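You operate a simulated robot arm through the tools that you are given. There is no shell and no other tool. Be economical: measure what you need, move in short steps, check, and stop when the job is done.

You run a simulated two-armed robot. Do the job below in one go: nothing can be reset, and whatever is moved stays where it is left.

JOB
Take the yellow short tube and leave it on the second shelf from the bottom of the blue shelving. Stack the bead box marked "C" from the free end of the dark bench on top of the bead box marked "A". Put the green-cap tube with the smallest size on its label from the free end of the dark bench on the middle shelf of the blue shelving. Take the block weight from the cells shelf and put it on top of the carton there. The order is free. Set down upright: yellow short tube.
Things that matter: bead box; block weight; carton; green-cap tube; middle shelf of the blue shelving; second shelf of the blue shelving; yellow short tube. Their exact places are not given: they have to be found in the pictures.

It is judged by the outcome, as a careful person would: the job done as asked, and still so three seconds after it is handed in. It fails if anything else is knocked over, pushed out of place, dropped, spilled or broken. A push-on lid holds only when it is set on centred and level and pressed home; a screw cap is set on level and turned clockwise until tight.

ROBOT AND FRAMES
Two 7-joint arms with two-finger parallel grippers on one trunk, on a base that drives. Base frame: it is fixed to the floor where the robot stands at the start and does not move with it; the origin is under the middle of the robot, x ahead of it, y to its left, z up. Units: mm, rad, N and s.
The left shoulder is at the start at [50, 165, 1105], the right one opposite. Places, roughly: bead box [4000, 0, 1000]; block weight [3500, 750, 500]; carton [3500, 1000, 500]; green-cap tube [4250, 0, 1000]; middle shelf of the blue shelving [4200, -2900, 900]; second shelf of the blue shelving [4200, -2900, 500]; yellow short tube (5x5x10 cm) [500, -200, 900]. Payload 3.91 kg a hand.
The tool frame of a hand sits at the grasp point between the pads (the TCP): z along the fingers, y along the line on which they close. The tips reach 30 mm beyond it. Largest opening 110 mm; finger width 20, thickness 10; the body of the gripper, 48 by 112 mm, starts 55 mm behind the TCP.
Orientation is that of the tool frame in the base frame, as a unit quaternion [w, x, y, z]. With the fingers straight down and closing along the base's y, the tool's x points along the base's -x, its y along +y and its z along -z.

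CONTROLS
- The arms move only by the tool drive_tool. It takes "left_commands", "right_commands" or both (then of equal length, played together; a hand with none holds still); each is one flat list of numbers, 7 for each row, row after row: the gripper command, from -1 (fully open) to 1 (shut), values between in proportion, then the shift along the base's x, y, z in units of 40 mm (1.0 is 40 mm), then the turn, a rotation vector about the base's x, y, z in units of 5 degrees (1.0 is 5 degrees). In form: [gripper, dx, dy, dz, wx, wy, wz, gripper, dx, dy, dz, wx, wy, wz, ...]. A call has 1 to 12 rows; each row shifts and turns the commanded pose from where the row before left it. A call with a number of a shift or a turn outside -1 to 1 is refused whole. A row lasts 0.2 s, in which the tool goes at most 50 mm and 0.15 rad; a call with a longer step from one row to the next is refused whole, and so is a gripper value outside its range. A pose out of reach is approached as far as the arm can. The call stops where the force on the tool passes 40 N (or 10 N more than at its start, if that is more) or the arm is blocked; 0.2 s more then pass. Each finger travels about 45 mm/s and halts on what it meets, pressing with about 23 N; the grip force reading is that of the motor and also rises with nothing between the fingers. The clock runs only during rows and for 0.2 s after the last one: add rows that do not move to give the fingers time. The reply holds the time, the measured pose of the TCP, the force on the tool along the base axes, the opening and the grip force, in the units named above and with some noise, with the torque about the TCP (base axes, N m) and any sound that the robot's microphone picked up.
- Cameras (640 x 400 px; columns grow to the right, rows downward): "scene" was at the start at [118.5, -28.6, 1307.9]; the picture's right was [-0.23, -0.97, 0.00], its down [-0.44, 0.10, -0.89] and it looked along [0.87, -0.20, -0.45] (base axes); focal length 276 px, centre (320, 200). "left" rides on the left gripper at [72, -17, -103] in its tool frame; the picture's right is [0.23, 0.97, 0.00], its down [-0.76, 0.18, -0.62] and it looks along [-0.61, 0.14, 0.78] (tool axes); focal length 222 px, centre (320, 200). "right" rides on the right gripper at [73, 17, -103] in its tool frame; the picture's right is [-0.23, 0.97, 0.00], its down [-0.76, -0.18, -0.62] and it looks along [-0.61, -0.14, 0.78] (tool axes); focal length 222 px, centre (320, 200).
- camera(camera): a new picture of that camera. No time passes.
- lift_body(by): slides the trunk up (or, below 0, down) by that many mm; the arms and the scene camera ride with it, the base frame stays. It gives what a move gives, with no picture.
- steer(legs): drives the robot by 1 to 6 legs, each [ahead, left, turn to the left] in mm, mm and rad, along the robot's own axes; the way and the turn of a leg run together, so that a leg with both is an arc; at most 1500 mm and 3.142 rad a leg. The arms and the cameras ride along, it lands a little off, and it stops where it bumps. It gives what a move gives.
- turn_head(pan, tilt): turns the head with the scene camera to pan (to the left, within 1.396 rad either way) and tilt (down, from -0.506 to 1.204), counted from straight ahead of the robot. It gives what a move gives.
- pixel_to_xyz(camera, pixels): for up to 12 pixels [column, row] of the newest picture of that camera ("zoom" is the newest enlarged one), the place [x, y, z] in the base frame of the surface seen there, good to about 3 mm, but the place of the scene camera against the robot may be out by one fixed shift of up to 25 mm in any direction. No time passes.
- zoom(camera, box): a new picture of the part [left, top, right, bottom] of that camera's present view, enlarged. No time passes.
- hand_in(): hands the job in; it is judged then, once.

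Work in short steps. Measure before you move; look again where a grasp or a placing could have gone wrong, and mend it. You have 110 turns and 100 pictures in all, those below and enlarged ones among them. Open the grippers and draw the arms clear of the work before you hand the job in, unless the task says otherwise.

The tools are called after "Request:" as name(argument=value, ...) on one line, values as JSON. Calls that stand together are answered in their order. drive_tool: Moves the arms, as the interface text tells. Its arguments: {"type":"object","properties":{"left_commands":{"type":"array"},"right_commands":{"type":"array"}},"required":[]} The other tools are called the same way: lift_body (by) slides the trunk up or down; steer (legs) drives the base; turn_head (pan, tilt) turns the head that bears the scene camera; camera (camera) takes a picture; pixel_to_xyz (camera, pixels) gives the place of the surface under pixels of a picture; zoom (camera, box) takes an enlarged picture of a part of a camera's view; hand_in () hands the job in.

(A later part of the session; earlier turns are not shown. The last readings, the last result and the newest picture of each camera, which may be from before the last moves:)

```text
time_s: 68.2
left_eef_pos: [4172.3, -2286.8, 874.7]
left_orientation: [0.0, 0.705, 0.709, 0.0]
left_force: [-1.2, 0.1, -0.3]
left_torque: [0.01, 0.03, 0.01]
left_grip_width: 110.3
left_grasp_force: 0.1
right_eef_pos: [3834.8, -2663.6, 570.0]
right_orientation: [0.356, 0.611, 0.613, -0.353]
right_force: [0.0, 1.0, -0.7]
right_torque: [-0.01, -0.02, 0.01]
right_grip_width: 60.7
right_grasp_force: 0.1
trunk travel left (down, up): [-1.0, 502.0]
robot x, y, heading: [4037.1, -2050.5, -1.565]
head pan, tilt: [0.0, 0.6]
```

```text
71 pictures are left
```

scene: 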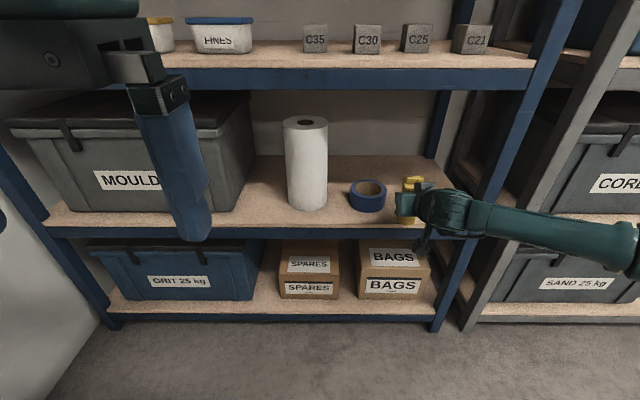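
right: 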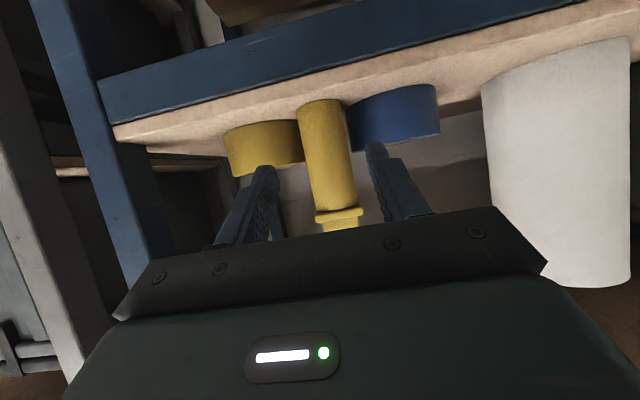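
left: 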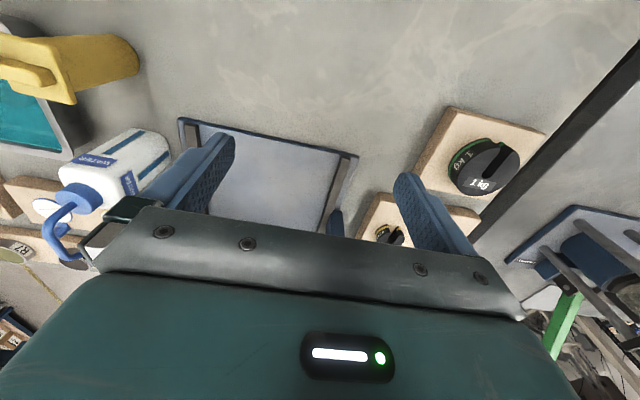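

The yellow tube stands upright on the second shelf. I back off, raise the trunk and retract the hand.

Request:
steer(legs=[[-200, 0, 0]])

Request:
lift_body(by=324)

Request:
drive_tool(right_commands=[-1, 0, 0.2, 1, 0, 0, 0, -1, 0, 0.7, 1, 0, 0, 0, -1, 0, 1, 1, 0, 0, 0, -1, 0, 1, 1, 0, 0, 0, -1, 0, 1, 0.8, 0, 0, 0, -1, 0, 1, 0, 0, 0, 0])

Request:
steer(legs=[[0, 0, 1.57], [-300, 0, 0], [0, 0, 1.0]])

Request:
turn_head(pan=0.3, tilt=0.3)

Request:
camera(camera="scene")

```text
time_s: 69.8
left_eef_pos: [4170.3, -2088.8, 874.6]
left_orientation: [0.0, 0.705, 0.709, 0.0]
left_force: [0.1, 0.4, -0.8]
left_torque: [0.01, 0.04, -0.02]
left_grip_width: 109.9
left_grasp_force: 0.0
right_eef_pos: [3832.7, -2464.9, 569.7]
right_orientation: [0.356, 0.61, 0.614, -0.352]
right_force: [-0.7, 0.7, 0.9]
right_torque: [-0.01, 0.01, -0.01]
right_grip_width: 60.4
right_grasp_force: 0.0
trunk travel left (down, up): [-1.0, 502.0]
robot x, y, heading: [4038.6, -1852.1, -1.567]
head pan, tilt: [0.0, 0.6]
```

```text
time_s: 73.0
left_eef_pos: [4168.9, -2088.0, 1199.5]
left_orientation: [0.0, 0.705, 0.709, 0.0]
left_force: [-1.1, 0.5, -0.4]
left_torque: [0.0, 0.0, 0.0]
left_grip_width: 109.9
left_grasp_force: 0.1
right_eef_pos: [3831.9, -2463.5, 894.0]
right_orientation: [0.356, 0.61, 0.614, -0.352]
right_force: [-0.1, -0.3, -0.3]
right_torque: [-0.02, 0.02, 0.0]
right_grip_width: 60.3
right_grasp_force: 0.1
trunk travel left (down, up): [-325.0, 178.0]
robot x, y, heading: [4036.9, -1847.4, -1.565]
head pan, tilt: [0.0, 0.6]
```

```text
refused: row 3 steps farther than a row can; nothing moved
```

```text
time_s: 81.5
left_eef_pos: [3749.4, -1584.4, 1199.2]
left_orientation: [0.0, -0.493, 0.87, 0.001]
left_force: [0.5, -0.4, 0.0]
left_torque: [0.03, 0.0, -0.02]
left_grip_width: 110.1
left_grasp_force: 0.0
right_eef_pos: [4233.1, -1439.8, 893.6]
right_orientation: [0.435, -0.427, 0.753, 0.248]
right_force: [0.0, -0.2, -0.2]
right_torque: [0.0, -0.02, 0.03]
right_grip_width: 60.4
right_grasp_force: 0.0
trunk travel left (down, up): [-325.0, 178.0]
robot x, y, heading: [3740.8, -1856.7, 1.03]
head pan, tilt: [0.0, 0.6]
```

```text
time_s: 82.2
left_eef_pos: [3748.7, -1585.3, 1199.4]
left_orientation: [0.0, -0.494, 0.87, -0.001]
left_force: [-0.3, 0.7, 0.4]
left_torque: [-0.01, 0.02, 0.04]
left_grip_width: 109.9
left_grasp_force: 0.1
right_eef_pos: [4232.5, -1439.7, 894.2]
right_orientation: [0.435, -0.426, 0.753, 0.248]
right_force: [0.0, -0.7, 0.3]
right_torque: [0.0, 0.05, 0.0]
right_grip_width: 60.5
right_grasp_force: 0.0
trunk travel left (down, up): [-325.0, 178.0]
robot x, y, heading: [3739.7, -1858.6, 1.034]
head pan, tilt: [0.3, 0.3]
```

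```text
70 pictures are left
```

scene: 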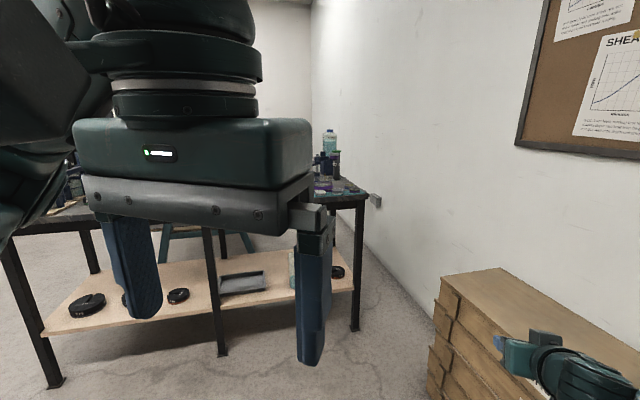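

The right hand move was refused; I redo it in shorter steps and move the left hand aside so it does not block the view.

Request:
drive_tool(right_commands=[-1, -0.42, -0.72, 0.75, 0, 0, 0, -1, -0.42, -0.72, 0.75, 0, 0, 0, -1, -0.42, -0.72, 0.75, 0, 0, 0, -1, -0.42, -0.72, 0.75, 0, 0, 0, -1, -0.42, -0.72, 0.75, 0, 0, 0, -1, 0, 0, 0.75, 0, 0, 0], left_commands=[-1, -0.86, 0.51, 0, 0, 0, 0, -1, -0.86, 0.51, 0, 0, 0, 0, -1, -0.86, 0.51, 0, 0, 0, 0, -1, -0.86, 0.51, 0, 0, 0, 0, -1, -0.86, 0.51, 0, 0, 0, 0, -1, 0, 0, 0, 0, 0, 0])

Request:
camera(camera="scene")

```text
time_s: 83.7
left_eef_pos: [3607.7, -1481.3, 1184.6]
left_orientation: [0.0, -0.493, 0.87, -0.001]
left_force: [-0.2, 0.5, 1.0]
left_torque: [0.02, 0.0, 0.0]
left_grip_width: 110.0
left_grasp_force: 0.0
left hand out of reach, approached as far as the arm can: row 4, 5
right_eef_pos: [4148.3, -1583.2, 1073.9]
right_orientation: [0.434, -0.427, 0.754, 0.247]
right_force: [-0.4, -0.2, 0.1]
right_torque: [0.01, 0.03, -0.02]
right_grip_width: 110.0
right_grasp_force: 0.2
trunk travel left (down, up): [-325.0, 178.0]
robot x, y, heading: [3738.5, -1855.6, 1.031]
head pan, tilt: [0.3, 0.3]
```

```text
69 pictures are left
```

scene: 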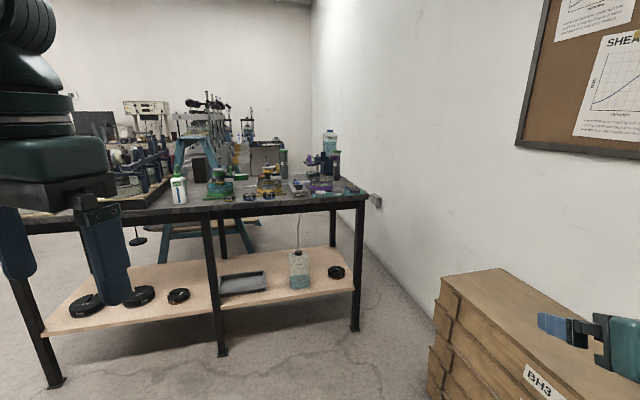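

Request:
zoom(camera="scene", box=[140, 110, 390, 220])

Request:
pixel_to_xyz(camera="scene", pixels=[[100, 212], [365, 200], [200, 205], [270, 198], [335, 190], [180, 190], [310, 185], [240, 196], [58, 380], [220, 350], [354, 325]])

```text
2.56 times, centred on (265, 165) of scene
```

zoom: 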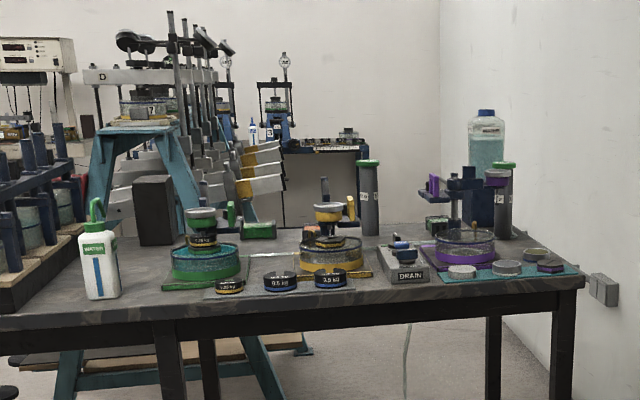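

```text
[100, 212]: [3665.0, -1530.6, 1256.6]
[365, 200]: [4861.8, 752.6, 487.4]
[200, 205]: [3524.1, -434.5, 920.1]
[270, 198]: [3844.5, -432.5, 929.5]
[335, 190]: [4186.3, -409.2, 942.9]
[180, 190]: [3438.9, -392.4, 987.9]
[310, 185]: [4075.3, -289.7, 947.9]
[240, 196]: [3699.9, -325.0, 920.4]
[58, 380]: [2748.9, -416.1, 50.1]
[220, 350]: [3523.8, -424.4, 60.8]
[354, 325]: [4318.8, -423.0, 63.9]
```

The dark bench front edge is at y≈-435, x 2750–4330, top ≈900; the objects are near its right end. I turn to face it and approach.

Request:
steer(legs=[[0, 0, 0.538], [900, 0, 0], [0, -260, 0]])

Request:
turn_head(pan=0.0, tilt=0.5)

Request:
camera(camera="scene")

```text
time_s: 91.3
left_eef_pos: [3698.8, -703.9, 1185.6]
left_orientation: [0.0, -0.703, 0.711, 0.0]
left_force: [-0.4, 0.3, -0.5]
left_torque: [-0.06, -0.01, 0.02]
left_grip_width: 109.9
left_grasp_force: 0.1
right_eef_pos: [4217.7, -516.0, 1073.1]
right_orientation: [0.355, -0.609, 0.615, 0.353]
right_force: [0.5, -0.3, -0.6]
right_torque: [-0.03, 0.0, -0.03]
right_grip_width: 109.7
right_grasp_force: 0.0
trunk travel left (down, up): [-325.0, 178.0]
robot x, y, heading: [3999.6, -961.5, 1.561]
head pan, tilt: [0.3, 0.3]
```

```text
time_s: 92.1
left_eef_pos: [3697.0, -704.8, 1185.2]
left_orientation: [0.0, -0.704, 0.71, 0.0]
left_force: [0.0, 1.0, 0.4]
left_torque: [-0.01, 0.02, -0.03]
left_grip_width: 110.0
left_grasp_force: 0.1
right_eef_pos: [4216.9, -517.9, 1073.2]
right_orientation: [0.355, -0.609, 0.615, 0.354]
right_force: [-0.6, 0.0, -0.6]
right_torque: [0.0, 0.0, -0.02]
right_grip_width: 110.1
right_grasp_force: 0.0
trunk travel left (down, up): [-325.0, 178.0]
robot x, y, heading: [4001.4, -963.6, 1.567]
head pan, tilt: [0.0, 0.499]
```

```text
67 pictures are left
```

scene: 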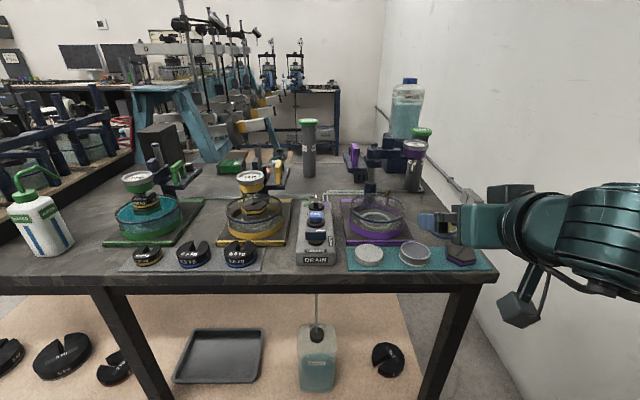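

Request:
zoom(camera="scene", box=[200, 100, 500, 280])

Request:
pixel_to_xyz(camera="scene", pixels=[[308, 122], [308, 150], [308, 176], [422, 132], [414, 165], [413, 185], [233, 163], [390, 160], [372, 195], [375, 145], [400, 80]])

```text
2.13 times, centred on (350, 190) of scene
```

zoom: 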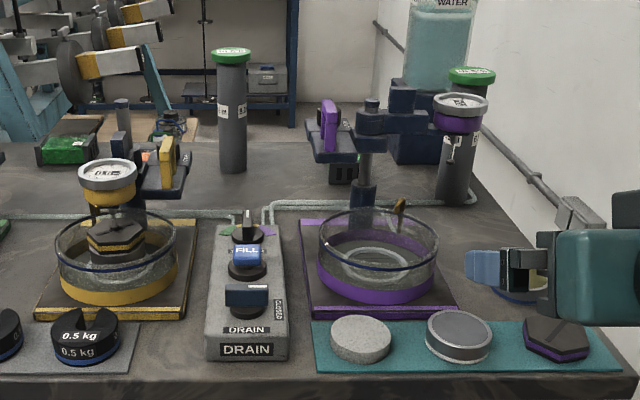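

```text
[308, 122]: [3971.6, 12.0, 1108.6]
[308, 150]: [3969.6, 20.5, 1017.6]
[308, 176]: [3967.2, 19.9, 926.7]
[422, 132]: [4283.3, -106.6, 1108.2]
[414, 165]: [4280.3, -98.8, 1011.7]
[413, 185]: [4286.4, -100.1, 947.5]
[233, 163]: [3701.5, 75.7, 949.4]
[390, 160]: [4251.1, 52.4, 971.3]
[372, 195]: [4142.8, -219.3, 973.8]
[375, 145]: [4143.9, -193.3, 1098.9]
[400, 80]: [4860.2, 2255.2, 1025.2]
```

I need a higher view to see what is behind the big rigs. I raise the trunk fully and look again.

Request:
lift_body(by=177)

Request:
turn_head(pan=-0.05, tilt=0.6)

Request:
camera(camera="scene")

Request:
zoom(camera="scene", box=[180, 60, 480, 240])

```text
time_s: 94.1
left_eef_pos: [3696.9, -703.3, 1362.4]
left_orientation: [0.0, -0.704, 0.71, 0.0]
left_force: [-0.1, -0.3, 0.8]
left_torque: [-0.01, 0.01, -0.01]
left_grip_width: 110.1
left_grasp_force: 0.0
right_eef_pos: [4216.8, -516.6, 1250.6]
right_orientation: [0.355, -0.61, 0.615, 0.353]
right_force: [0.8, -0.5, 0.0]
right_torque: [0.02, 0.01, 0.01]
right_grip_width: 110.3
right_grasp_force: 0.0
trunk travel left (down, up): [-502.0, 1.0]
robot x, y, heading: [3999.9, -961.9, 1.561]
head pan, tilt: [0.0, 0.499]
```

```text
time_s: 94.8
left_eef_pos: [3696.9, -703.4, 1362.2]
left_orientation: [-0.001, -0.704, 0.71, 0.0]
left_force: [0.4, -0.8, 0.7]
left_torque: [0.01, -0.02, 0.0]
left_grip_width: 109.9
left_grasp_force: 0.1
right_eef_pos: [4215.7, -517.4, 1250.9]
right_orientation: [0.355, -0.609, 0.615, 0.353]
right_force: [0.6, -0.8, 0.0]
right_torque: [-0.03, -0.01, 0.04]
right_grip_width: 109.7
right_grasp_force: 0.1
trunk travel left (down, up): [-502.0, 1.0]
robot x, y, heading: [4001.4, -959.6, 1.562]
head pan, tilt: [-0.051, 0.6]
```

```text
65 pictures are left
```

scene: 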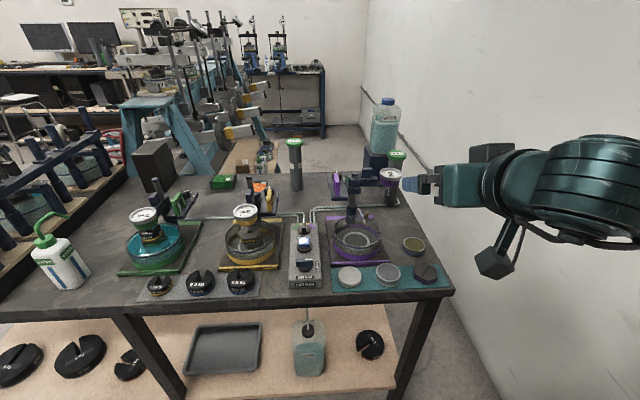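

```text
2.13 times, centred on (330, 150) of scene
```

zoom: 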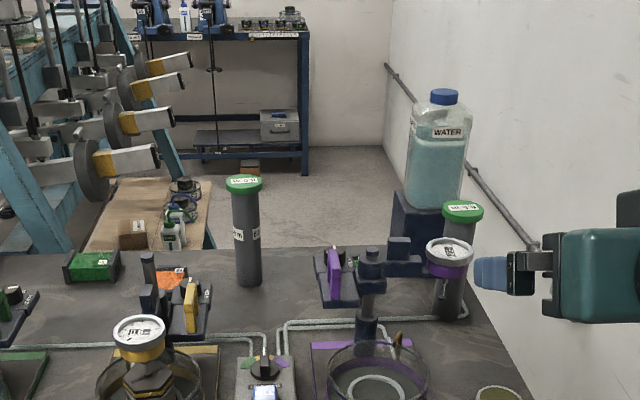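

The green-cap tubes are at (3970,20) and (4283,-100); boxes seem to be near the bench's far edge. I measure those, and look at the far side to see whether it can be reached from there.

Request:
pixel_to_xyz(camera="scene", pixels=[[222, 181], [262, 187], [345, 183], [340, 173], [250, 176], [220, 172], [388, 172], [255, 155], [240, 165], [318, 140], [350, 160], [200, 150]])

Request:
zoom(camera="scene", box=[195, 130, 305, 220])

Request:
zoom(camera="scene", box=[310, 140, 420, 230])

Request:
turn_head(pan=0.75, tilt=0.4)

Request:
camera(camera="scene")

```text
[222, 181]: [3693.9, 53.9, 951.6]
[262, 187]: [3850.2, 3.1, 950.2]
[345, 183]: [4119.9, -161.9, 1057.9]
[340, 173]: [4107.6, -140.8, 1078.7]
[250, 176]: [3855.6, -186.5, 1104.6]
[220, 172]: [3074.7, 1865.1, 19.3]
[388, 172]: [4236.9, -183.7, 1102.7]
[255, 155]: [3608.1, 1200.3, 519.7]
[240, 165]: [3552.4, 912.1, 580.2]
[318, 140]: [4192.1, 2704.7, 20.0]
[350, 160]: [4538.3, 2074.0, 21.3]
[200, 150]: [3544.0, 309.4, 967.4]
```

```text
4.44 times, centred on (250, 175) of scene
```

zoom: 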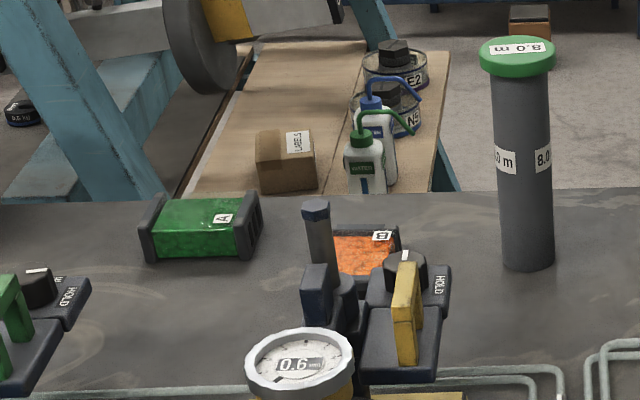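

```text
4.44 times, centred on (365, 185) of scene
```

zoom: 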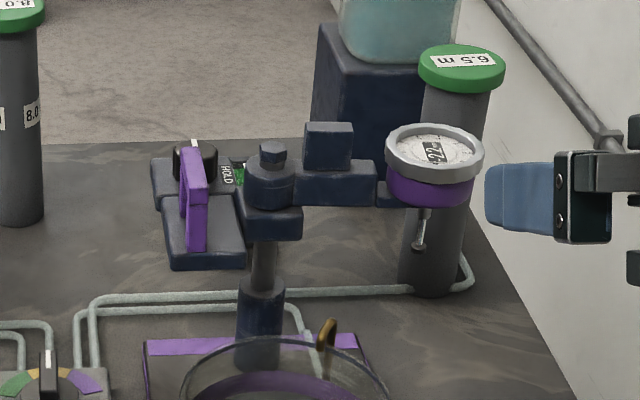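

```text
time_s: 95.9
left_eef_pos: [3696.8, -704.0, 1362.4]
left_orientation: [0.0, -0.704, 0.71, 0.0]
left_force: [-0.2, -1.1, 0.8]
left_torque: [-0.02, -0.02, 0.0]
left_grip_width: 110.1
left_grasp_force: 0.1
right_eef_pos: [4215.6, -515.7, 1250.6]
right_orientation: [0.356, -0.608, 0.616, 0.352]
right_force: [0.4, 0.0, -0.8]
right_torque: [0.01, 0.02, 0.02]
right_grip_width: 110.1
right_grasp_force: 0.1
trunk travel left (down, up): [-502.0, 1.0]
robot x, y, heading: [4003.2, -960.7, 1.561]
head pan, tilt: [0.75, 0.4]
```

```text
61 pictures are left
```

scene: 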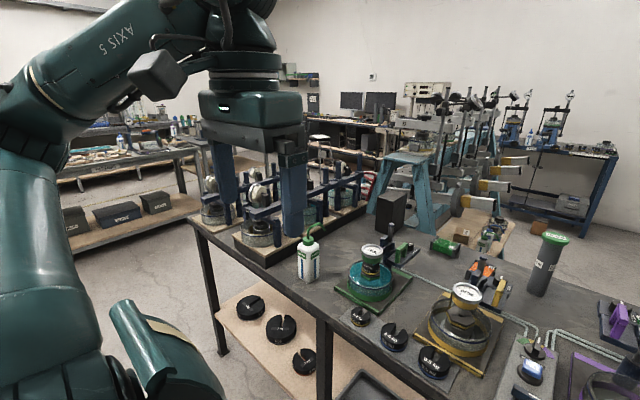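

Boxes: green A near (3694,54), orange B near (3850,3), another green one behind the purple stand. I measure the floor, the lever stand and far tables to plan a way to the north side.

Request:
pixel_to_xyz(camera="scene", pixels=[[190, 225], [420, 235], [375, 205], [440, 243], [130, 260], [515, 205], [600, 240], [185, 190], [540, 165], [360, 120], [505, 130], [470, 212]])

Request:
zoom(camera="scene", box=[300, 70, 640, 270])

```text
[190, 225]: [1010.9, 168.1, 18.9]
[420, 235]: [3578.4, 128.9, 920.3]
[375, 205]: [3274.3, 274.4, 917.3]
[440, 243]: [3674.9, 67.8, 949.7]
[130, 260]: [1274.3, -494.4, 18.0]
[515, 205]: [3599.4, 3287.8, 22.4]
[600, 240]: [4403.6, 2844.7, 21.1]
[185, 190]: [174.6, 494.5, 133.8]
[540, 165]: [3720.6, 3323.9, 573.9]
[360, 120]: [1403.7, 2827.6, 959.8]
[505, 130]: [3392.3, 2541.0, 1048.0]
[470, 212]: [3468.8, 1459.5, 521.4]
```

```text
1.88 times, centred on (470, 170) of scene
```

zoom: 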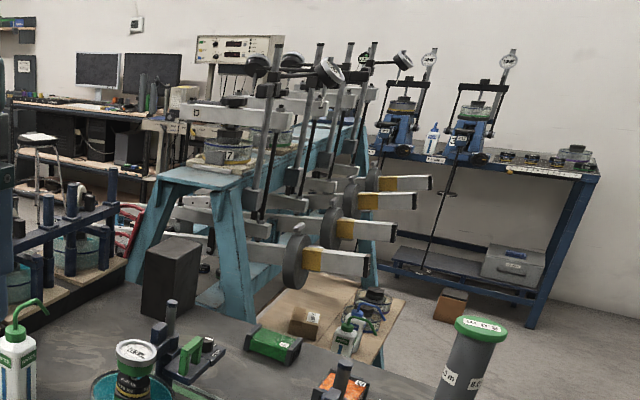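

Request:
pixel_to_xyz(camera="scene", pixels=[[581, 243], [499, 219], [505, 155], [617, 166], [540, 160], [494, 205], [500, 200], [540, 233], [560, 230], [610, 170], [513, 227], [480, 160]])

Request:
zoom(camera="scene", box=[440, 120, 640, 250])

```text
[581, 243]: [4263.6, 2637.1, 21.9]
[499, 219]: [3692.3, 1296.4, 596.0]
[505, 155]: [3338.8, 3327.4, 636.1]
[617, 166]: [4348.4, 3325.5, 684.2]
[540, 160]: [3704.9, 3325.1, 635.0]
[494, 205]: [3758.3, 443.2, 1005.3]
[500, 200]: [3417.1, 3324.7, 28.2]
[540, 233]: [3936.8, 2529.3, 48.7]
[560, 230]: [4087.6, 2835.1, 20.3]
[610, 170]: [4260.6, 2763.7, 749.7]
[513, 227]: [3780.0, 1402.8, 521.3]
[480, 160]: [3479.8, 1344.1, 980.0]
```

```text
3.08 times, centred on (540, 185) of scene
```

zoom: 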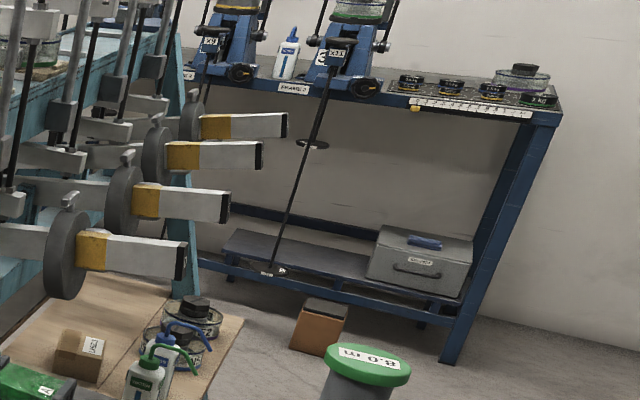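

North of the lever stand (ends y≈1450) there is a ~1.2 m gap to the north tables, so I can get round the west end of the dark bench. I strafe west and look north.

Request:
steer(legs=[[-150, 0, 0], [0, 1450, 0], [0, 350, 0]])

Request:
turn_head(pan=0.0, tilt=0.45)

Request:
camera(camera="scene")

Request:
pixel_to_xyz(camera="scene", pixels=[[320, 390], [320, 300], [320, 250], [320, 220], [320, 200], [200, 250], [260, 230], [380, 250], [420, 230], [350, 200], [280, 200], [450, 200]])

```text
time_s: 105.9
left_eef_pos: [1909.0, -809.9, 1363.0]
left_orientation: [-0.001, -0.696, 0.718, 0.0]
left_force: [0.5, 0.7, -0.2]
left_torque: [-0.02, 0.0, 0.03]
left_grip_width: 110.1
left_grasp_force: 0.1
right_eef_pos: [2433.9, -634.3, 1250.4]
right_orientation: [0.36, -0.602, 0.622, 0.348]
right_force: [-0.5, -0.1, -0.8]
right_torque: [0.02, 0.0, -0.02]
right_grip_width: 109.9
right_grasp_force: 0.1
trunk travel left (down, up): [-502.0, 1.0]
robot x, y, heading: [2209.2, -1071.7, 1.536]
head pan, tilt: [0.75, 0.4]
```

```text
time_s: 107.0
left_eef_pos: [1909.9, -810.5, 1362.4]
left_orientation: [0.0, -0.696, 0.718, 0.001]
left_force: [-0.1, 0.5, -0.8]
left_torque: [0.04, 0.01, 0.0]
left_grip_width: 109.8
left_grasp_force: 0.1
right_eef_pos: [2432.9, -635.1, 1251.6]
right_orientation: [0.359, -0.602, 0.622, 0.348]
right_force: [0.9, 0.1, 0.6]
right_torque: [0.02, 0.02, 0.01]
right_grip_width: 109.9
right_grasp_force: 0.0
trunk travel left (down, up): [-502.0, 1.0]
robot x, y, heading: [2212.9, -1075.5, 1.542]
head pan, tilt: [0.0, 0.45]
```

```text
58 pictures are left
```

scene: 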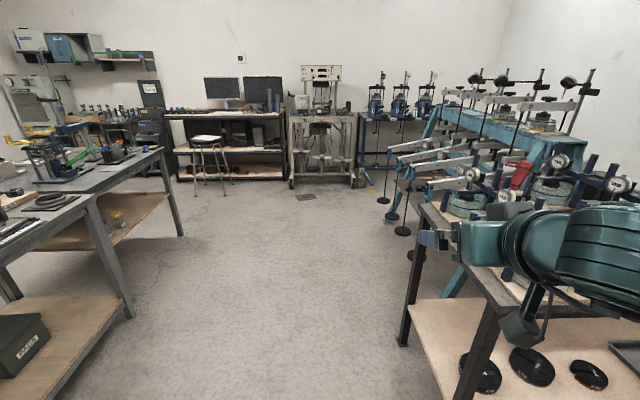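

```text
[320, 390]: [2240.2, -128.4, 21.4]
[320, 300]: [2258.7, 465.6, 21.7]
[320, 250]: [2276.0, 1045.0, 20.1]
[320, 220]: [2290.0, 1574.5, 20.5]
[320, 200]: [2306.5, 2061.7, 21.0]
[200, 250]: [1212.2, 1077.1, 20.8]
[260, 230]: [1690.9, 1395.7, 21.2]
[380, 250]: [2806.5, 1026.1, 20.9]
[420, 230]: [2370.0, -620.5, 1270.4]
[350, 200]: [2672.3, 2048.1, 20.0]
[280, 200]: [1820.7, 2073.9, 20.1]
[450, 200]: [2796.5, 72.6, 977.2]
```

The aisle north is wide. I drive ahead to y≈1500 and look to the right for the gap.

Request:
steer(legs=[[1450, 0, 0.03], [1150, 50, 0]])

Request:
turn_head(pan=-0.8, tilt=0.45)

Request:
camera(camera="scene")

Request:
pixel_to_xyz(camera="scene", pixels=[[320, 300], [320, 250], [320, 220], [250, 230], [250, 200], [400, 250], [450, 250], [320, 200], [200, 230], [370, 220], [500, 250], [420, 180]])

```text
time_s: 119.7
left_eef_pos: [1845.3, 1777.2, 1360.8]
left_orientation: [0.0, 0.714, -0.7, 0.0]
left_force: [0.8, 0.4, -0.2]
left_torque: [-0.01, 0.01, 0.0]
left_grip_width: 110.0
left_grasp_force: 0.1
right_eef_pos: [2358.1, 1978.1, 1251.8]
right_orientation: [-0.35, 0.618, -0.606, -0.358]
right_force: [-0.4, -0.1, 0.5]
right_torque: [0.01, -0.02, -0.01]
right_grip_width: 109.9
right_grasp_force: 0.1
trunk travel left (down, up): [-502.0, 1.0]
robot x, y, heading: [2159.5, 1528.3, 1.592]
head pan, tilt: [0.0, 0.45]
```

```text
time_s: 120.8
left_eef_pos: [1844.5, 1776.0, 1362.1]
left_orientation: [0.0, 0.714, -0.7, 0.0]
left_force: [-0.4, 0.3, -0.1]
left_torque: [0.02, 0.02, -0.01]
left_grip_width: 110.0
left_grasp_force: 0.0
right_eef_pos: [2358.8, 1978.3, 1251.1]
right_orientation: [-0.35, 0.618, -0.606, -0.358]
right_force: [0.3, 0.1, 0.1]
right_torque: [-0.02, 0.0, 0.0]
right_grip_width: 110.0
right_grasp_force: 0.1
trunk travel left (down, up): [-502.0, 1.0]
robot x, y, heading: [2157.2, 1530.8, 1.591]
head pan, tilt: [-0.799, 0.45]
```

```text
57 pictures are left
```

scene: 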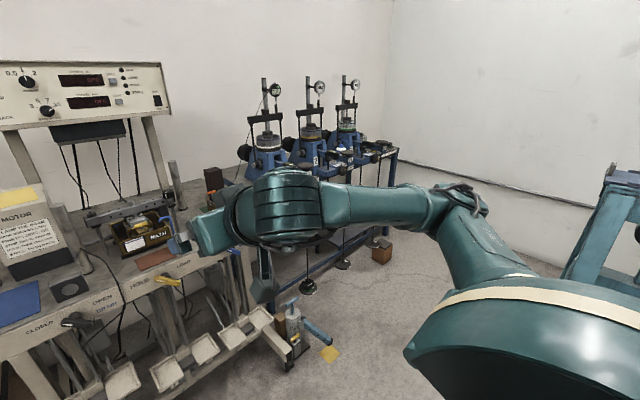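

```text
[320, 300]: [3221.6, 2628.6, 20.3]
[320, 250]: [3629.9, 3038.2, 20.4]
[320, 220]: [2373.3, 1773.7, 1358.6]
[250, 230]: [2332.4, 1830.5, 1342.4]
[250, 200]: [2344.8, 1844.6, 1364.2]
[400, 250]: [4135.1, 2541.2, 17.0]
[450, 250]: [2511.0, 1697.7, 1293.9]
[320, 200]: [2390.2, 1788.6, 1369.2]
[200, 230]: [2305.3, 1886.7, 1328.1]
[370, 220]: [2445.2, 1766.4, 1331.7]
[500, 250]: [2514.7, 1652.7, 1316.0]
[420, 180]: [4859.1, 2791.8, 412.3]
```

I turn to face east and look at the gap.

Request:
steer(legs=[[0, 0, -1.59]])

Request:
turn_head(pan=0.05, tilt=0.5)

Request:
camera(camera="scene")

Request:
pixel_to_xyz(camera="scene", pixels=[[320, 300], [320, 250], [280, 230], [250, 240], [220, 240], [340, 230], [360, 230], [380, 230], [400, 250], [320, 200], [300, 210], [420, 300]])

```text
time_s: 125.1
left_eef_pos: [2411.6, 1831.8, 1362.5]
left_orientation: [0.0, 0.004, 1.0, 0.0]
left_force: [-1.0, 0.0, 0.6]
left_torque: [0.01, 0.02, 0.01]
left_grip_width: 110.1
left_grasp_force: 0.0
right_eef_pos: [2597.9, 1313.7, 1250.3]
right_orientation: [0.501, 0.003, 0.865, -0.001]
right_force: [-1.3, 0.1, 0.2]
right_torque: [0.03, -0.01, 0.02]
right_grip_width: 109.7
right_grasp_force: 0.0
trunk travel left (down, up): [-502.0, 1.0]
robot x, y, heading: [2156.0, 1528.2, -0.007]
head pan, tilt: [-0.799, 0.45]
```

```text
time_s: 126.3
left_eef_pos: [2411.2, 1831.6, 1361.4]
left_orientation: [-0.001, 0.003, 1.0, 0.001]
left_force: [0.6, 0.6, 0.1]
left_torque: [-0.05, 0.02, -0.01]
left_grip_width: 109.9
left_grasp_force: 0.0
right_eef_pos: [2597.4, 1313.5, 1252.9]
right_orientation: [0.501, 0.003, 0.865, -0.001]
right_force: [0.6, -0.1, -0.5]
right_torque: [-0.07, -0.02, -0.02]
right_grip_width: 109.5
right_grasp_force: 0.1
trunk travel left (down, up): [-502.0, 1.0]
robot x, y, heading: [2155.7, 1529.1, -0.008]
head pan, tilt: [0.051, 0.499]
```

```text
56 pictures are left
```

scene: 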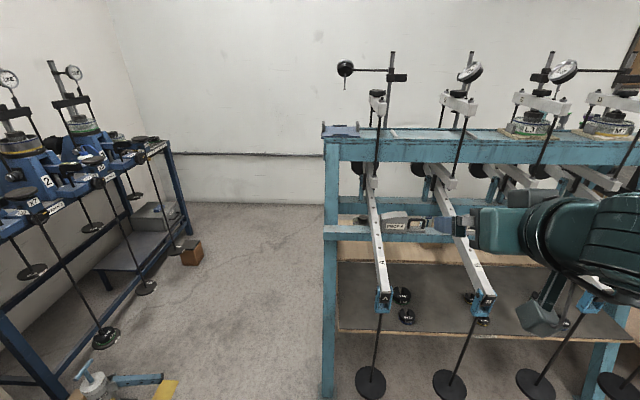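

```text
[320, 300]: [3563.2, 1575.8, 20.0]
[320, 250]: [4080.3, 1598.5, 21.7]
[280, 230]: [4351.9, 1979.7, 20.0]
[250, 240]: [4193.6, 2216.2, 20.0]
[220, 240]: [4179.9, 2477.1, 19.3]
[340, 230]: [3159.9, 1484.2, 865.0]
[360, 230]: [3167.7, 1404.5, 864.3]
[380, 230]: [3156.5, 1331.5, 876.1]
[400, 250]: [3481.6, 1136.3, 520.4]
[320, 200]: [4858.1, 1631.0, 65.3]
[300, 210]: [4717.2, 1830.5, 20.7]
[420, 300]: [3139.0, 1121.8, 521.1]
```

Request:
pixel_to_xyz(camera="scene", pixels=[[110, 335], [148, 288], [165, 390], [150, 378], [192, 255], [177, 250], [330, 385], [190, 225], [55, 207], [128, 348]])

```text
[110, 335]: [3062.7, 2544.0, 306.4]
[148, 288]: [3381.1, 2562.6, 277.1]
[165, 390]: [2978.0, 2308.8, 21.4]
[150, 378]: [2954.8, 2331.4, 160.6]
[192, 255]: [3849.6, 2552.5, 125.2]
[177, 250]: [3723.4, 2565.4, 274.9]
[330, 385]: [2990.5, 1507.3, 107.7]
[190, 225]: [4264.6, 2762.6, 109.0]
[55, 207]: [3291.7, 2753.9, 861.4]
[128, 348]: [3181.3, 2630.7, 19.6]
```

The corridor is y 1510–2290 at its narrowest and my right elbow would pass near the lever stand's gauges. I tuck the right hand (back to vertical, drawn in), turn north, and measure the machine on the north side.

Request:
drive_tool(right_commands=[-1, -0.3, 0, 0.1, 0, 1, 0, -1, -0.3, 0, 0.1, 0, 1, 0, -1, -0.3, 0, 0.1, 0, 1, 0, -1, -0.3, 0, 0.1, 0, 1, 0, -1, -0.3, 0, 0.1, 0, 1, 0, -1, -0.3, 0, 0.1, 0, 1, 0, -1, -0.3, 0, 0.1, 0, 1, 0, -1, -0.3, 0, 0.1, 0, 1, 0, -1, -0.3, 0, 0, 0, 1, 0, -1, -0.3, 0, 0, 0, 1, 0, -1, -0.3, 0, 0, 0, 1, 0, -1, -0.3, 0, 0, 0, 1, 0])

Request:
steer(legs=[[0, 0, 1.578]])

Request:
turn_head(pan=-0.35, tilt=0.5)

Request:
camera(camera="scene")

Request:
pixel_to_xyz(camera="scene", pixels=[[320, 300], [280, 250], [240, 250], [200, 200], [300, 200], [340, 240], [380, 250], [400, 300], [250, 300], [330, 150], [300, 120]])

```text
time_s: 128.9
left_eef_pos: [2410.0, 1831.9, 1362.8]
left_orientation: [0.0, 0.004, 1.0, 0.0]
left_force: [-0.2, 0.3, -0.4]
left_torque: [-0.01, -0.03, -0.01]
left_grip_width: 110.3
left_grasp_force: 0.0
right_eef_pos: [2454.2, 1313.9, 1282.7]
right_orientation: [0.0, 0.003, 1.0, -0.004]
right_force: [0.5, -0.1, 0.6]
right_torque: [0.01, 0.01, 0.04]
right_grip_width: 109.7
right_grasp_force: 0.0
trunk travel left (down, up): [-502.0, 1.0]
robot x, y, heading: [2153.3, 1527.9, -0.004]
head pan, tilt: [0.051, 0.499]
```

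```text
time_s: 133.2
left_eef_pos: [1845.1, 1778.5, 1361.9]
left_orientation: [0.0, 0.713, -0.701, 0.001]
left_force: [0.0, -0.7, -1.0]
left_torque: [-0.02, 0.01, 0.01]
left_grip_width: 109.8
left_grasp_force: 0.1
right_eef_pos: [2363.9, 1833.0, 1282.6]
right_orientation: [-0.004, 0.714, -0.7, 0.002]
right_force: [-0.2, -0.2, 0.3]
right_torque: [-0.06, -0.02, 0.01]
right_grip_width: 110.0
right_grasp_force: 0.1
trunk travel left (down, up): [-502.0, 1.0]
robot x, y, heading: [2153.1, 1527.1, 1.587]
head pan, tilt: [0.051, 0.499]
```

```text
time_s: 134.0
left_eef_pos: [1846.6, 1777.9, 1361.4]
left_orientation: [0.0, 0.713, -0.701, 0.0]
left_force: [0.2, -0.1, -0.1]
left_torque: [-0.01, 0.01, 0.0]
left_grip_width: 109.8
left_grasp_force: 0.0
right_eef_pos: [2362.7, 1833.4, 1283.7]
right_orientation: [-0.003, 0.714, -0.7, 0.002]
right_force: [0.2, 0.1, -0.5]
right_torque: [0.01, -0.02, 0.01]
right_grip_width: 109.8
right_grasp_force: 0.0
trunk travel left (down, up): [-502.0, 1.0]
robot x, y, heading: [2154.1, 1529.8, 1.59]
head pan, tilt: [-0.351, 0.499]
```

```text
55 pictures are left
```

scene: 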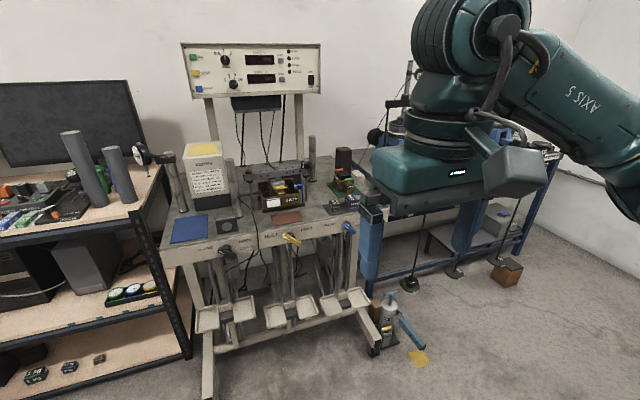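

```text
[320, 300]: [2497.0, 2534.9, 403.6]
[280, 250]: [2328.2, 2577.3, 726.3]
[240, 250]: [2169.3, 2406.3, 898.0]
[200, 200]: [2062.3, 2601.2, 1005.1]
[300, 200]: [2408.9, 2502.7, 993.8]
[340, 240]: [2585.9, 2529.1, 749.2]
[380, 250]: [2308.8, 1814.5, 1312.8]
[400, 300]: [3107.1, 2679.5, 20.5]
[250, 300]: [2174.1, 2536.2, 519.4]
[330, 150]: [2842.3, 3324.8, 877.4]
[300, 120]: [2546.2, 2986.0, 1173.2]
```

Request:
pixel_to_xyz(camera="scene", pixels=[[208, 392], [205, 365], [372, 350], [420, 360], [330, 330]])

```text
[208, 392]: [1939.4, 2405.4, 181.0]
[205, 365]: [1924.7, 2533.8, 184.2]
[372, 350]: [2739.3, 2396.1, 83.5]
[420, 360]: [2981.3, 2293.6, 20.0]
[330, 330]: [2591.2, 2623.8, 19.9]
```

Corridor is clear at y≈1880 facing north. I move ahead, then strafe right past the stand, and turn to face south.

Request:
steer(legs=[[345, 0, -0.02], [0, -1000, 0], [0, -1000, 0], [0, 0, -1.57], [0, 0, -1.57]])

Request:
turn_head(pan=0.0, tilt=0.5)

Request:
camera(camera="scene")

Request:
pixel_to_xyz(camera="scene", pixels=[[320, 300], [320, 250], [320, 220], [380, 230], [420, 250], [440, 280], [460, 300], [400, 210], [250, 220], [200, 230]])

```text
time_s: 153.4
left_eef_pos: [4444.0, 1593.4, 1362.3]
left_orientation: [0.0, 0.711, 0.703, 0.001]
left_force: [-0.1, 0.1, 0.7]
left_torque: [0.01, 0.02, 0.02]
left_grip_width: 110.2
left_grasp_force: 0.1
right_eef_pos: [3924.8, 1552.0, 1283.5]
right_orientation: [-0.002, 0.711, 0.703, -0.003]
right_force: [0.3, 0.3, -0.2]
right_torque: [0.0, 0.0, 0.01]
right_grip_width: 109.8
right_grasp_force: 0.0
trunk travel left (down, up): [-502.0, 1.0]
robot x, y, heading: [4140.4, 1852.3, -1.585]
head pan, tilt: [-0.351, 0.499]
```

```text
time_s: 154.3
left_eef_pos: [4443.2, 1592.7, 1361.2]
left_orientation: [-0.001, 0.711, 0.703, 0.0]
left_force: [-0.1, 0.0, 0.5]
left_torque: [-0.02, -0.03, 0.0]
left_grip_width: 109.8
left_grasp_force: 0.0
right_eef_pos: [3925.0, 1554.0, 1282.7]
right_orientation: [-0.003, 0.711, 0.703, -0.003]
right_force: [0.2, 0.1, -0.2]
right_torque: [0.0, -0.02, 0.02]
right_grip_width: 109.8
right_grasp_force: 0.0
trunk travel left (down, up): [-502.0, 1.0]
robot x, y, heading: [4140.8, 1851.9, -1.576]
head pan, tilt: [0.0, 0.499]
```

```text
54 pictures are left
```

scene: 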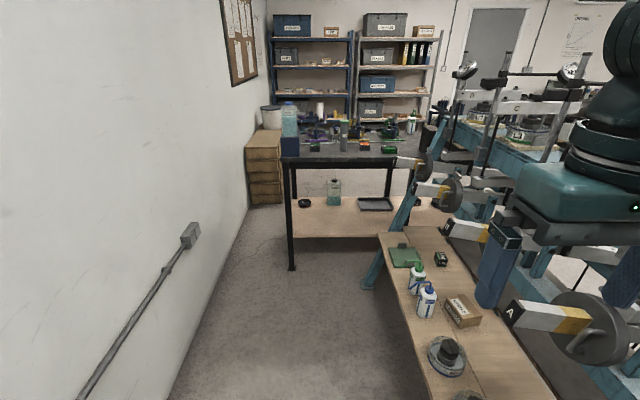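

```text
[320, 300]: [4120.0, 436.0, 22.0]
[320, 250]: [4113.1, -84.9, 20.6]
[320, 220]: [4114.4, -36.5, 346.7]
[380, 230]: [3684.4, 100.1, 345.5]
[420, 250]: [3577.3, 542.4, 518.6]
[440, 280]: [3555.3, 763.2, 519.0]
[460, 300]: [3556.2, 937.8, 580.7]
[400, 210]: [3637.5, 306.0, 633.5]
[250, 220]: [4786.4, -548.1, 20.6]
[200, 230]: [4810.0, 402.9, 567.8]
```

I see the cells shelf (right, z≈502) with the carton near (462,312) and a small dark block near (441,259). I zoom in on both areas.

Request:
zoom(camera="scene", box=[370, 220, 530, 400])

Request:
zoom(camera="scene", box=[260, 90, 440, 220])

Request:
pixel_to_xyz(camera="scene", pixels=[[441, 255], [441, 264], [436, 258], [447, 258], [460, 305], [448, 300], [466, 328], [482, 318], [462, 295], [405, 255], [445, 350]])

```text
2.22 times, centred on (450, 310) of scene
```

zoom: 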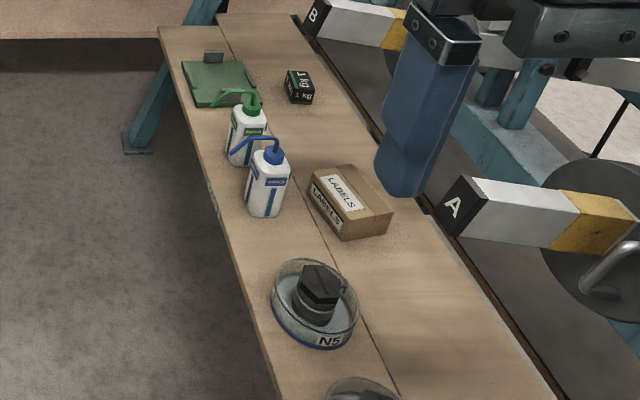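

```text
3.08 times, centred on (350, 155) of scene
```

zoom: 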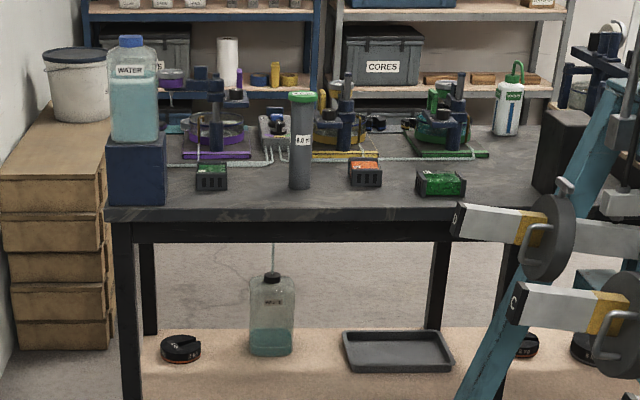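

```text
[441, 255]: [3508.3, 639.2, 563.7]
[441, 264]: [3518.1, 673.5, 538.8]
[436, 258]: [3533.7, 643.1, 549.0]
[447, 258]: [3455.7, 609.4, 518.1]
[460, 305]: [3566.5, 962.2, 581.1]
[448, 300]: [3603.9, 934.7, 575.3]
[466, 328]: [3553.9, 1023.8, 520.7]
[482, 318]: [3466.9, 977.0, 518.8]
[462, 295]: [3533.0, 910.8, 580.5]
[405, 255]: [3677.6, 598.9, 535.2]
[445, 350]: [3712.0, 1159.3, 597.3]
```

I measure the lever ends that hang over the shelf, the bottles, and the bench boxes/tube.

Request:
pixel_to_xyz(camera="scene", pixels=[[447, 228], [475, 238], [486, 310], [510, 325], [505, 305], [418, 190], [428, 295], [416, 272], [398, 163], [432, 330]])

Request:
pixel_to_xyz(camera="scene", pixels=[[319, 141], [321, 147], [367, 141], [388, 144], [389, 150], [344, 120], [344, 140], [298, 145], [322, 152], [300, 140], [383, 155]])

Request:
zoom(camera="scene", box=[300, 110, 410, 165])

```text
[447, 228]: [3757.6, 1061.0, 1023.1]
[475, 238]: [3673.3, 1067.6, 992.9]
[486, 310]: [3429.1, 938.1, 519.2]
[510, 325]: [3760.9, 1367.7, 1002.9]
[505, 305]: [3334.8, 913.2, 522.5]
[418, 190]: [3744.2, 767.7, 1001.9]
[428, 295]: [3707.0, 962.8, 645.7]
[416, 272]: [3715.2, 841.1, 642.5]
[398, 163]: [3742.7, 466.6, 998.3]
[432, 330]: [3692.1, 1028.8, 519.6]
```

```text
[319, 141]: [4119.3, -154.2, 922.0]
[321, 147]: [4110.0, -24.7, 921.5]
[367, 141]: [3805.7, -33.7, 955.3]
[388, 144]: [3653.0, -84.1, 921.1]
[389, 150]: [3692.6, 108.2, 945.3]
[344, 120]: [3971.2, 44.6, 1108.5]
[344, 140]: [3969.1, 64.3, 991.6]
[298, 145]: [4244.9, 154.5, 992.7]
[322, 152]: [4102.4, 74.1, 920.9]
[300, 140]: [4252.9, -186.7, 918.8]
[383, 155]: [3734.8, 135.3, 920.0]
```

```text
5.82 times, centred on (355, 138) of scene
```

zoom: 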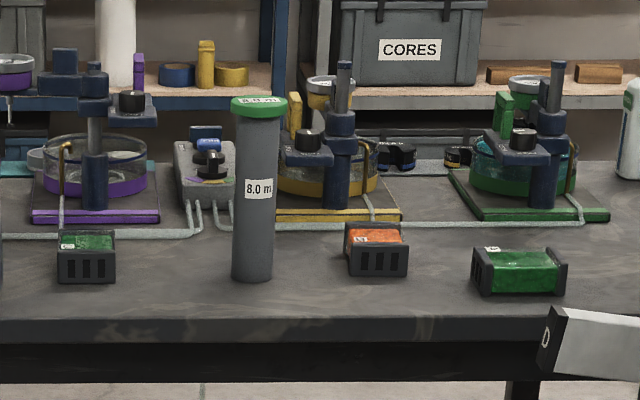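

Levers hang at z≈1000 with tips at x≈3757; the 1 kg block is at (3507,645), carton top z≈562 at (3535,955), with bottles in front. I drive down the aisle, face west and lower the trunk so the left hand can work under the levers.

Request:
pixel_to_xyz(camera="scene", pixels=[[403, 310], [412, 340], [396, 290]])

Request:
steer(legs=[[1050, 110, 0], [0, 0, -1.565]])

Request:
lift_body(by=-350)

Request:
turn_head(pan=0.1, tilt=0.7)

Request:
camera(camera="scene")

```text
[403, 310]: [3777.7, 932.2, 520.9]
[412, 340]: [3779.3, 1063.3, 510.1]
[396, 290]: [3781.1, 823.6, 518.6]
```

```text
time_s: 163.5
left_eef_pos: [3972.6, 504.3, 1362.1]
left_orientation: [0.0, 1.0, -0.012, 0.0]
left_force: [0.4, -0.4, 0.7]
left_torque: [0.0, 0.02, 0.0]
left_grip_width: 109.8
left_grasp_force: 0.0
right_eef_pos: [3938.6, 1023.7, 1282.7]
right_orientation: [-0.003, 1.0, -0.012, -0.001]
right_force: [-0.2, 0.2, 0.0]
right_torque: [0.02, 0.02, -0.01]
right_grip_width: 109.9
right_grasp_force: 0.1
trunk travel left (down, up): [-502.0, 1.0]
robot x, y, heading: [4231.1, 804.0, 3.12]
head pan, tilt: [0.0, 0.499]
```

```text
time_s: 166.9
left_eef_pos: [3972.6, 503.9, 1011.1]
left_orientation: [0.0, 1.0, -0.012, 0.0]
left_force: [0.8, -0.2, -0.4]
left_torque: [0.02, -0.01, -0.02]
left_grip_width: 109.8
left_grasp_force: 0.0
right_eef_pos: [3938.9, 1023.7, 932.3]
right_orientation: [-0.004, 1.0, -0.011, -0.001]
right_force: [-0.2, 0.0, 0.7]
right_torque: [-0.01, 0.0, 0.0]
right_grip_width: 110.1
right_grasp_force: 0.1
trunk travel left (down, up): [-152.0, 351.0]
robot x, y, heading: [4234.6, 796.4, 3.119]
head pan, tilt: [0.0, 0.499]
```

```text
time_s: 167.7
left_eef_pos: [3972.0, 504.7, 1011.6]
left_orientation: [0.0, 1.0, -0.012, 0.0]
left_force: [0.2, -0.2, -0.2]
left_torque: [-0.02, -0.03, 0.0]
left_grip_width: 110.0
left_grasp_force: 0.2
right_eef_pos: [3939.1, 1022.5, 933.4]
right_orientation: [-0.003, 1.0, -0.011, -0.001]
right_force: [0.1, -0.1, -0.5]
right_torque: [0.0, 0.0, 0.05]
right_grip_width: 110.0
right_grasp_force: 0.0
trunk travel left (down, up): [-152.0, 351.0]
robot x, y, heading: [4234.0, 802.8, 3.112]
head pan, tilt: [0.099, 0.7]
```

```text
50 pictures are left
```

scene: 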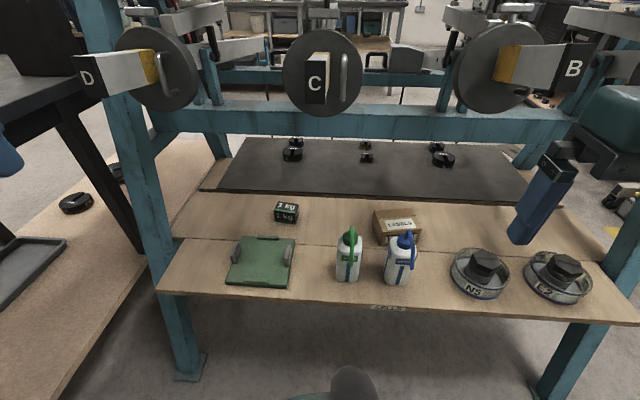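

Request:
zoom(camera="scene", box=[220, 180, 460, 310])

Request:
pixel_to_xyz(camera="scene", pixels=[[286, 206], [286, 216], [276, 203], [297, 206], [298, 216], [277, 213], [383, 213], [412, 220], [402, 232], [376, 228], [420, 230], [280, 160]])

Request:
pixel_to_xyz(camera="scene", pixels=[[350, 232], [405, 240], [323, 115], [315, 100], [400, 270], [347, 270], [394, 218], [290, 240], [482, 255], [318, 60]])

```text
2.67 times, centred on (340, 245) of scene
```

zoom: 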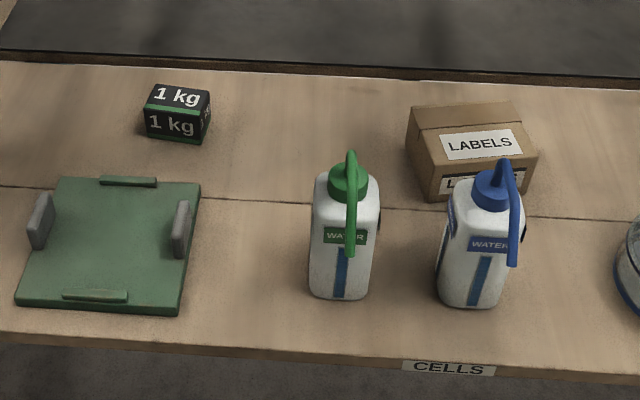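

```text
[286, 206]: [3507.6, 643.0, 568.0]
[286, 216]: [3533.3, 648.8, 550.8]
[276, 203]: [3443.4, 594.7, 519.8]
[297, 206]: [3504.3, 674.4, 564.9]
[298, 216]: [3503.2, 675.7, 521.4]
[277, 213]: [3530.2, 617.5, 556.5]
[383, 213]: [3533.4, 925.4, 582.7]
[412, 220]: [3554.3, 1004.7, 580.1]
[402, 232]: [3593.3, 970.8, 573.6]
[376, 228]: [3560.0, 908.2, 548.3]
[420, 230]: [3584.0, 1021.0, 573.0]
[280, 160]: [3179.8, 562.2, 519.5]
```

```text
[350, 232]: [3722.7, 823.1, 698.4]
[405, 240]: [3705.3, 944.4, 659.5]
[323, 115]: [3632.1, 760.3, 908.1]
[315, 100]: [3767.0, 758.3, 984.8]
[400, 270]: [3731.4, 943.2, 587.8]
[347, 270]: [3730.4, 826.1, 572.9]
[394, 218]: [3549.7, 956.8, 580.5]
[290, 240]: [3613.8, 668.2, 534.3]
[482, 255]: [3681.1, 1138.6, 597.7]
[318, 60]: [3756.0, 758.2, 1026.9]
```

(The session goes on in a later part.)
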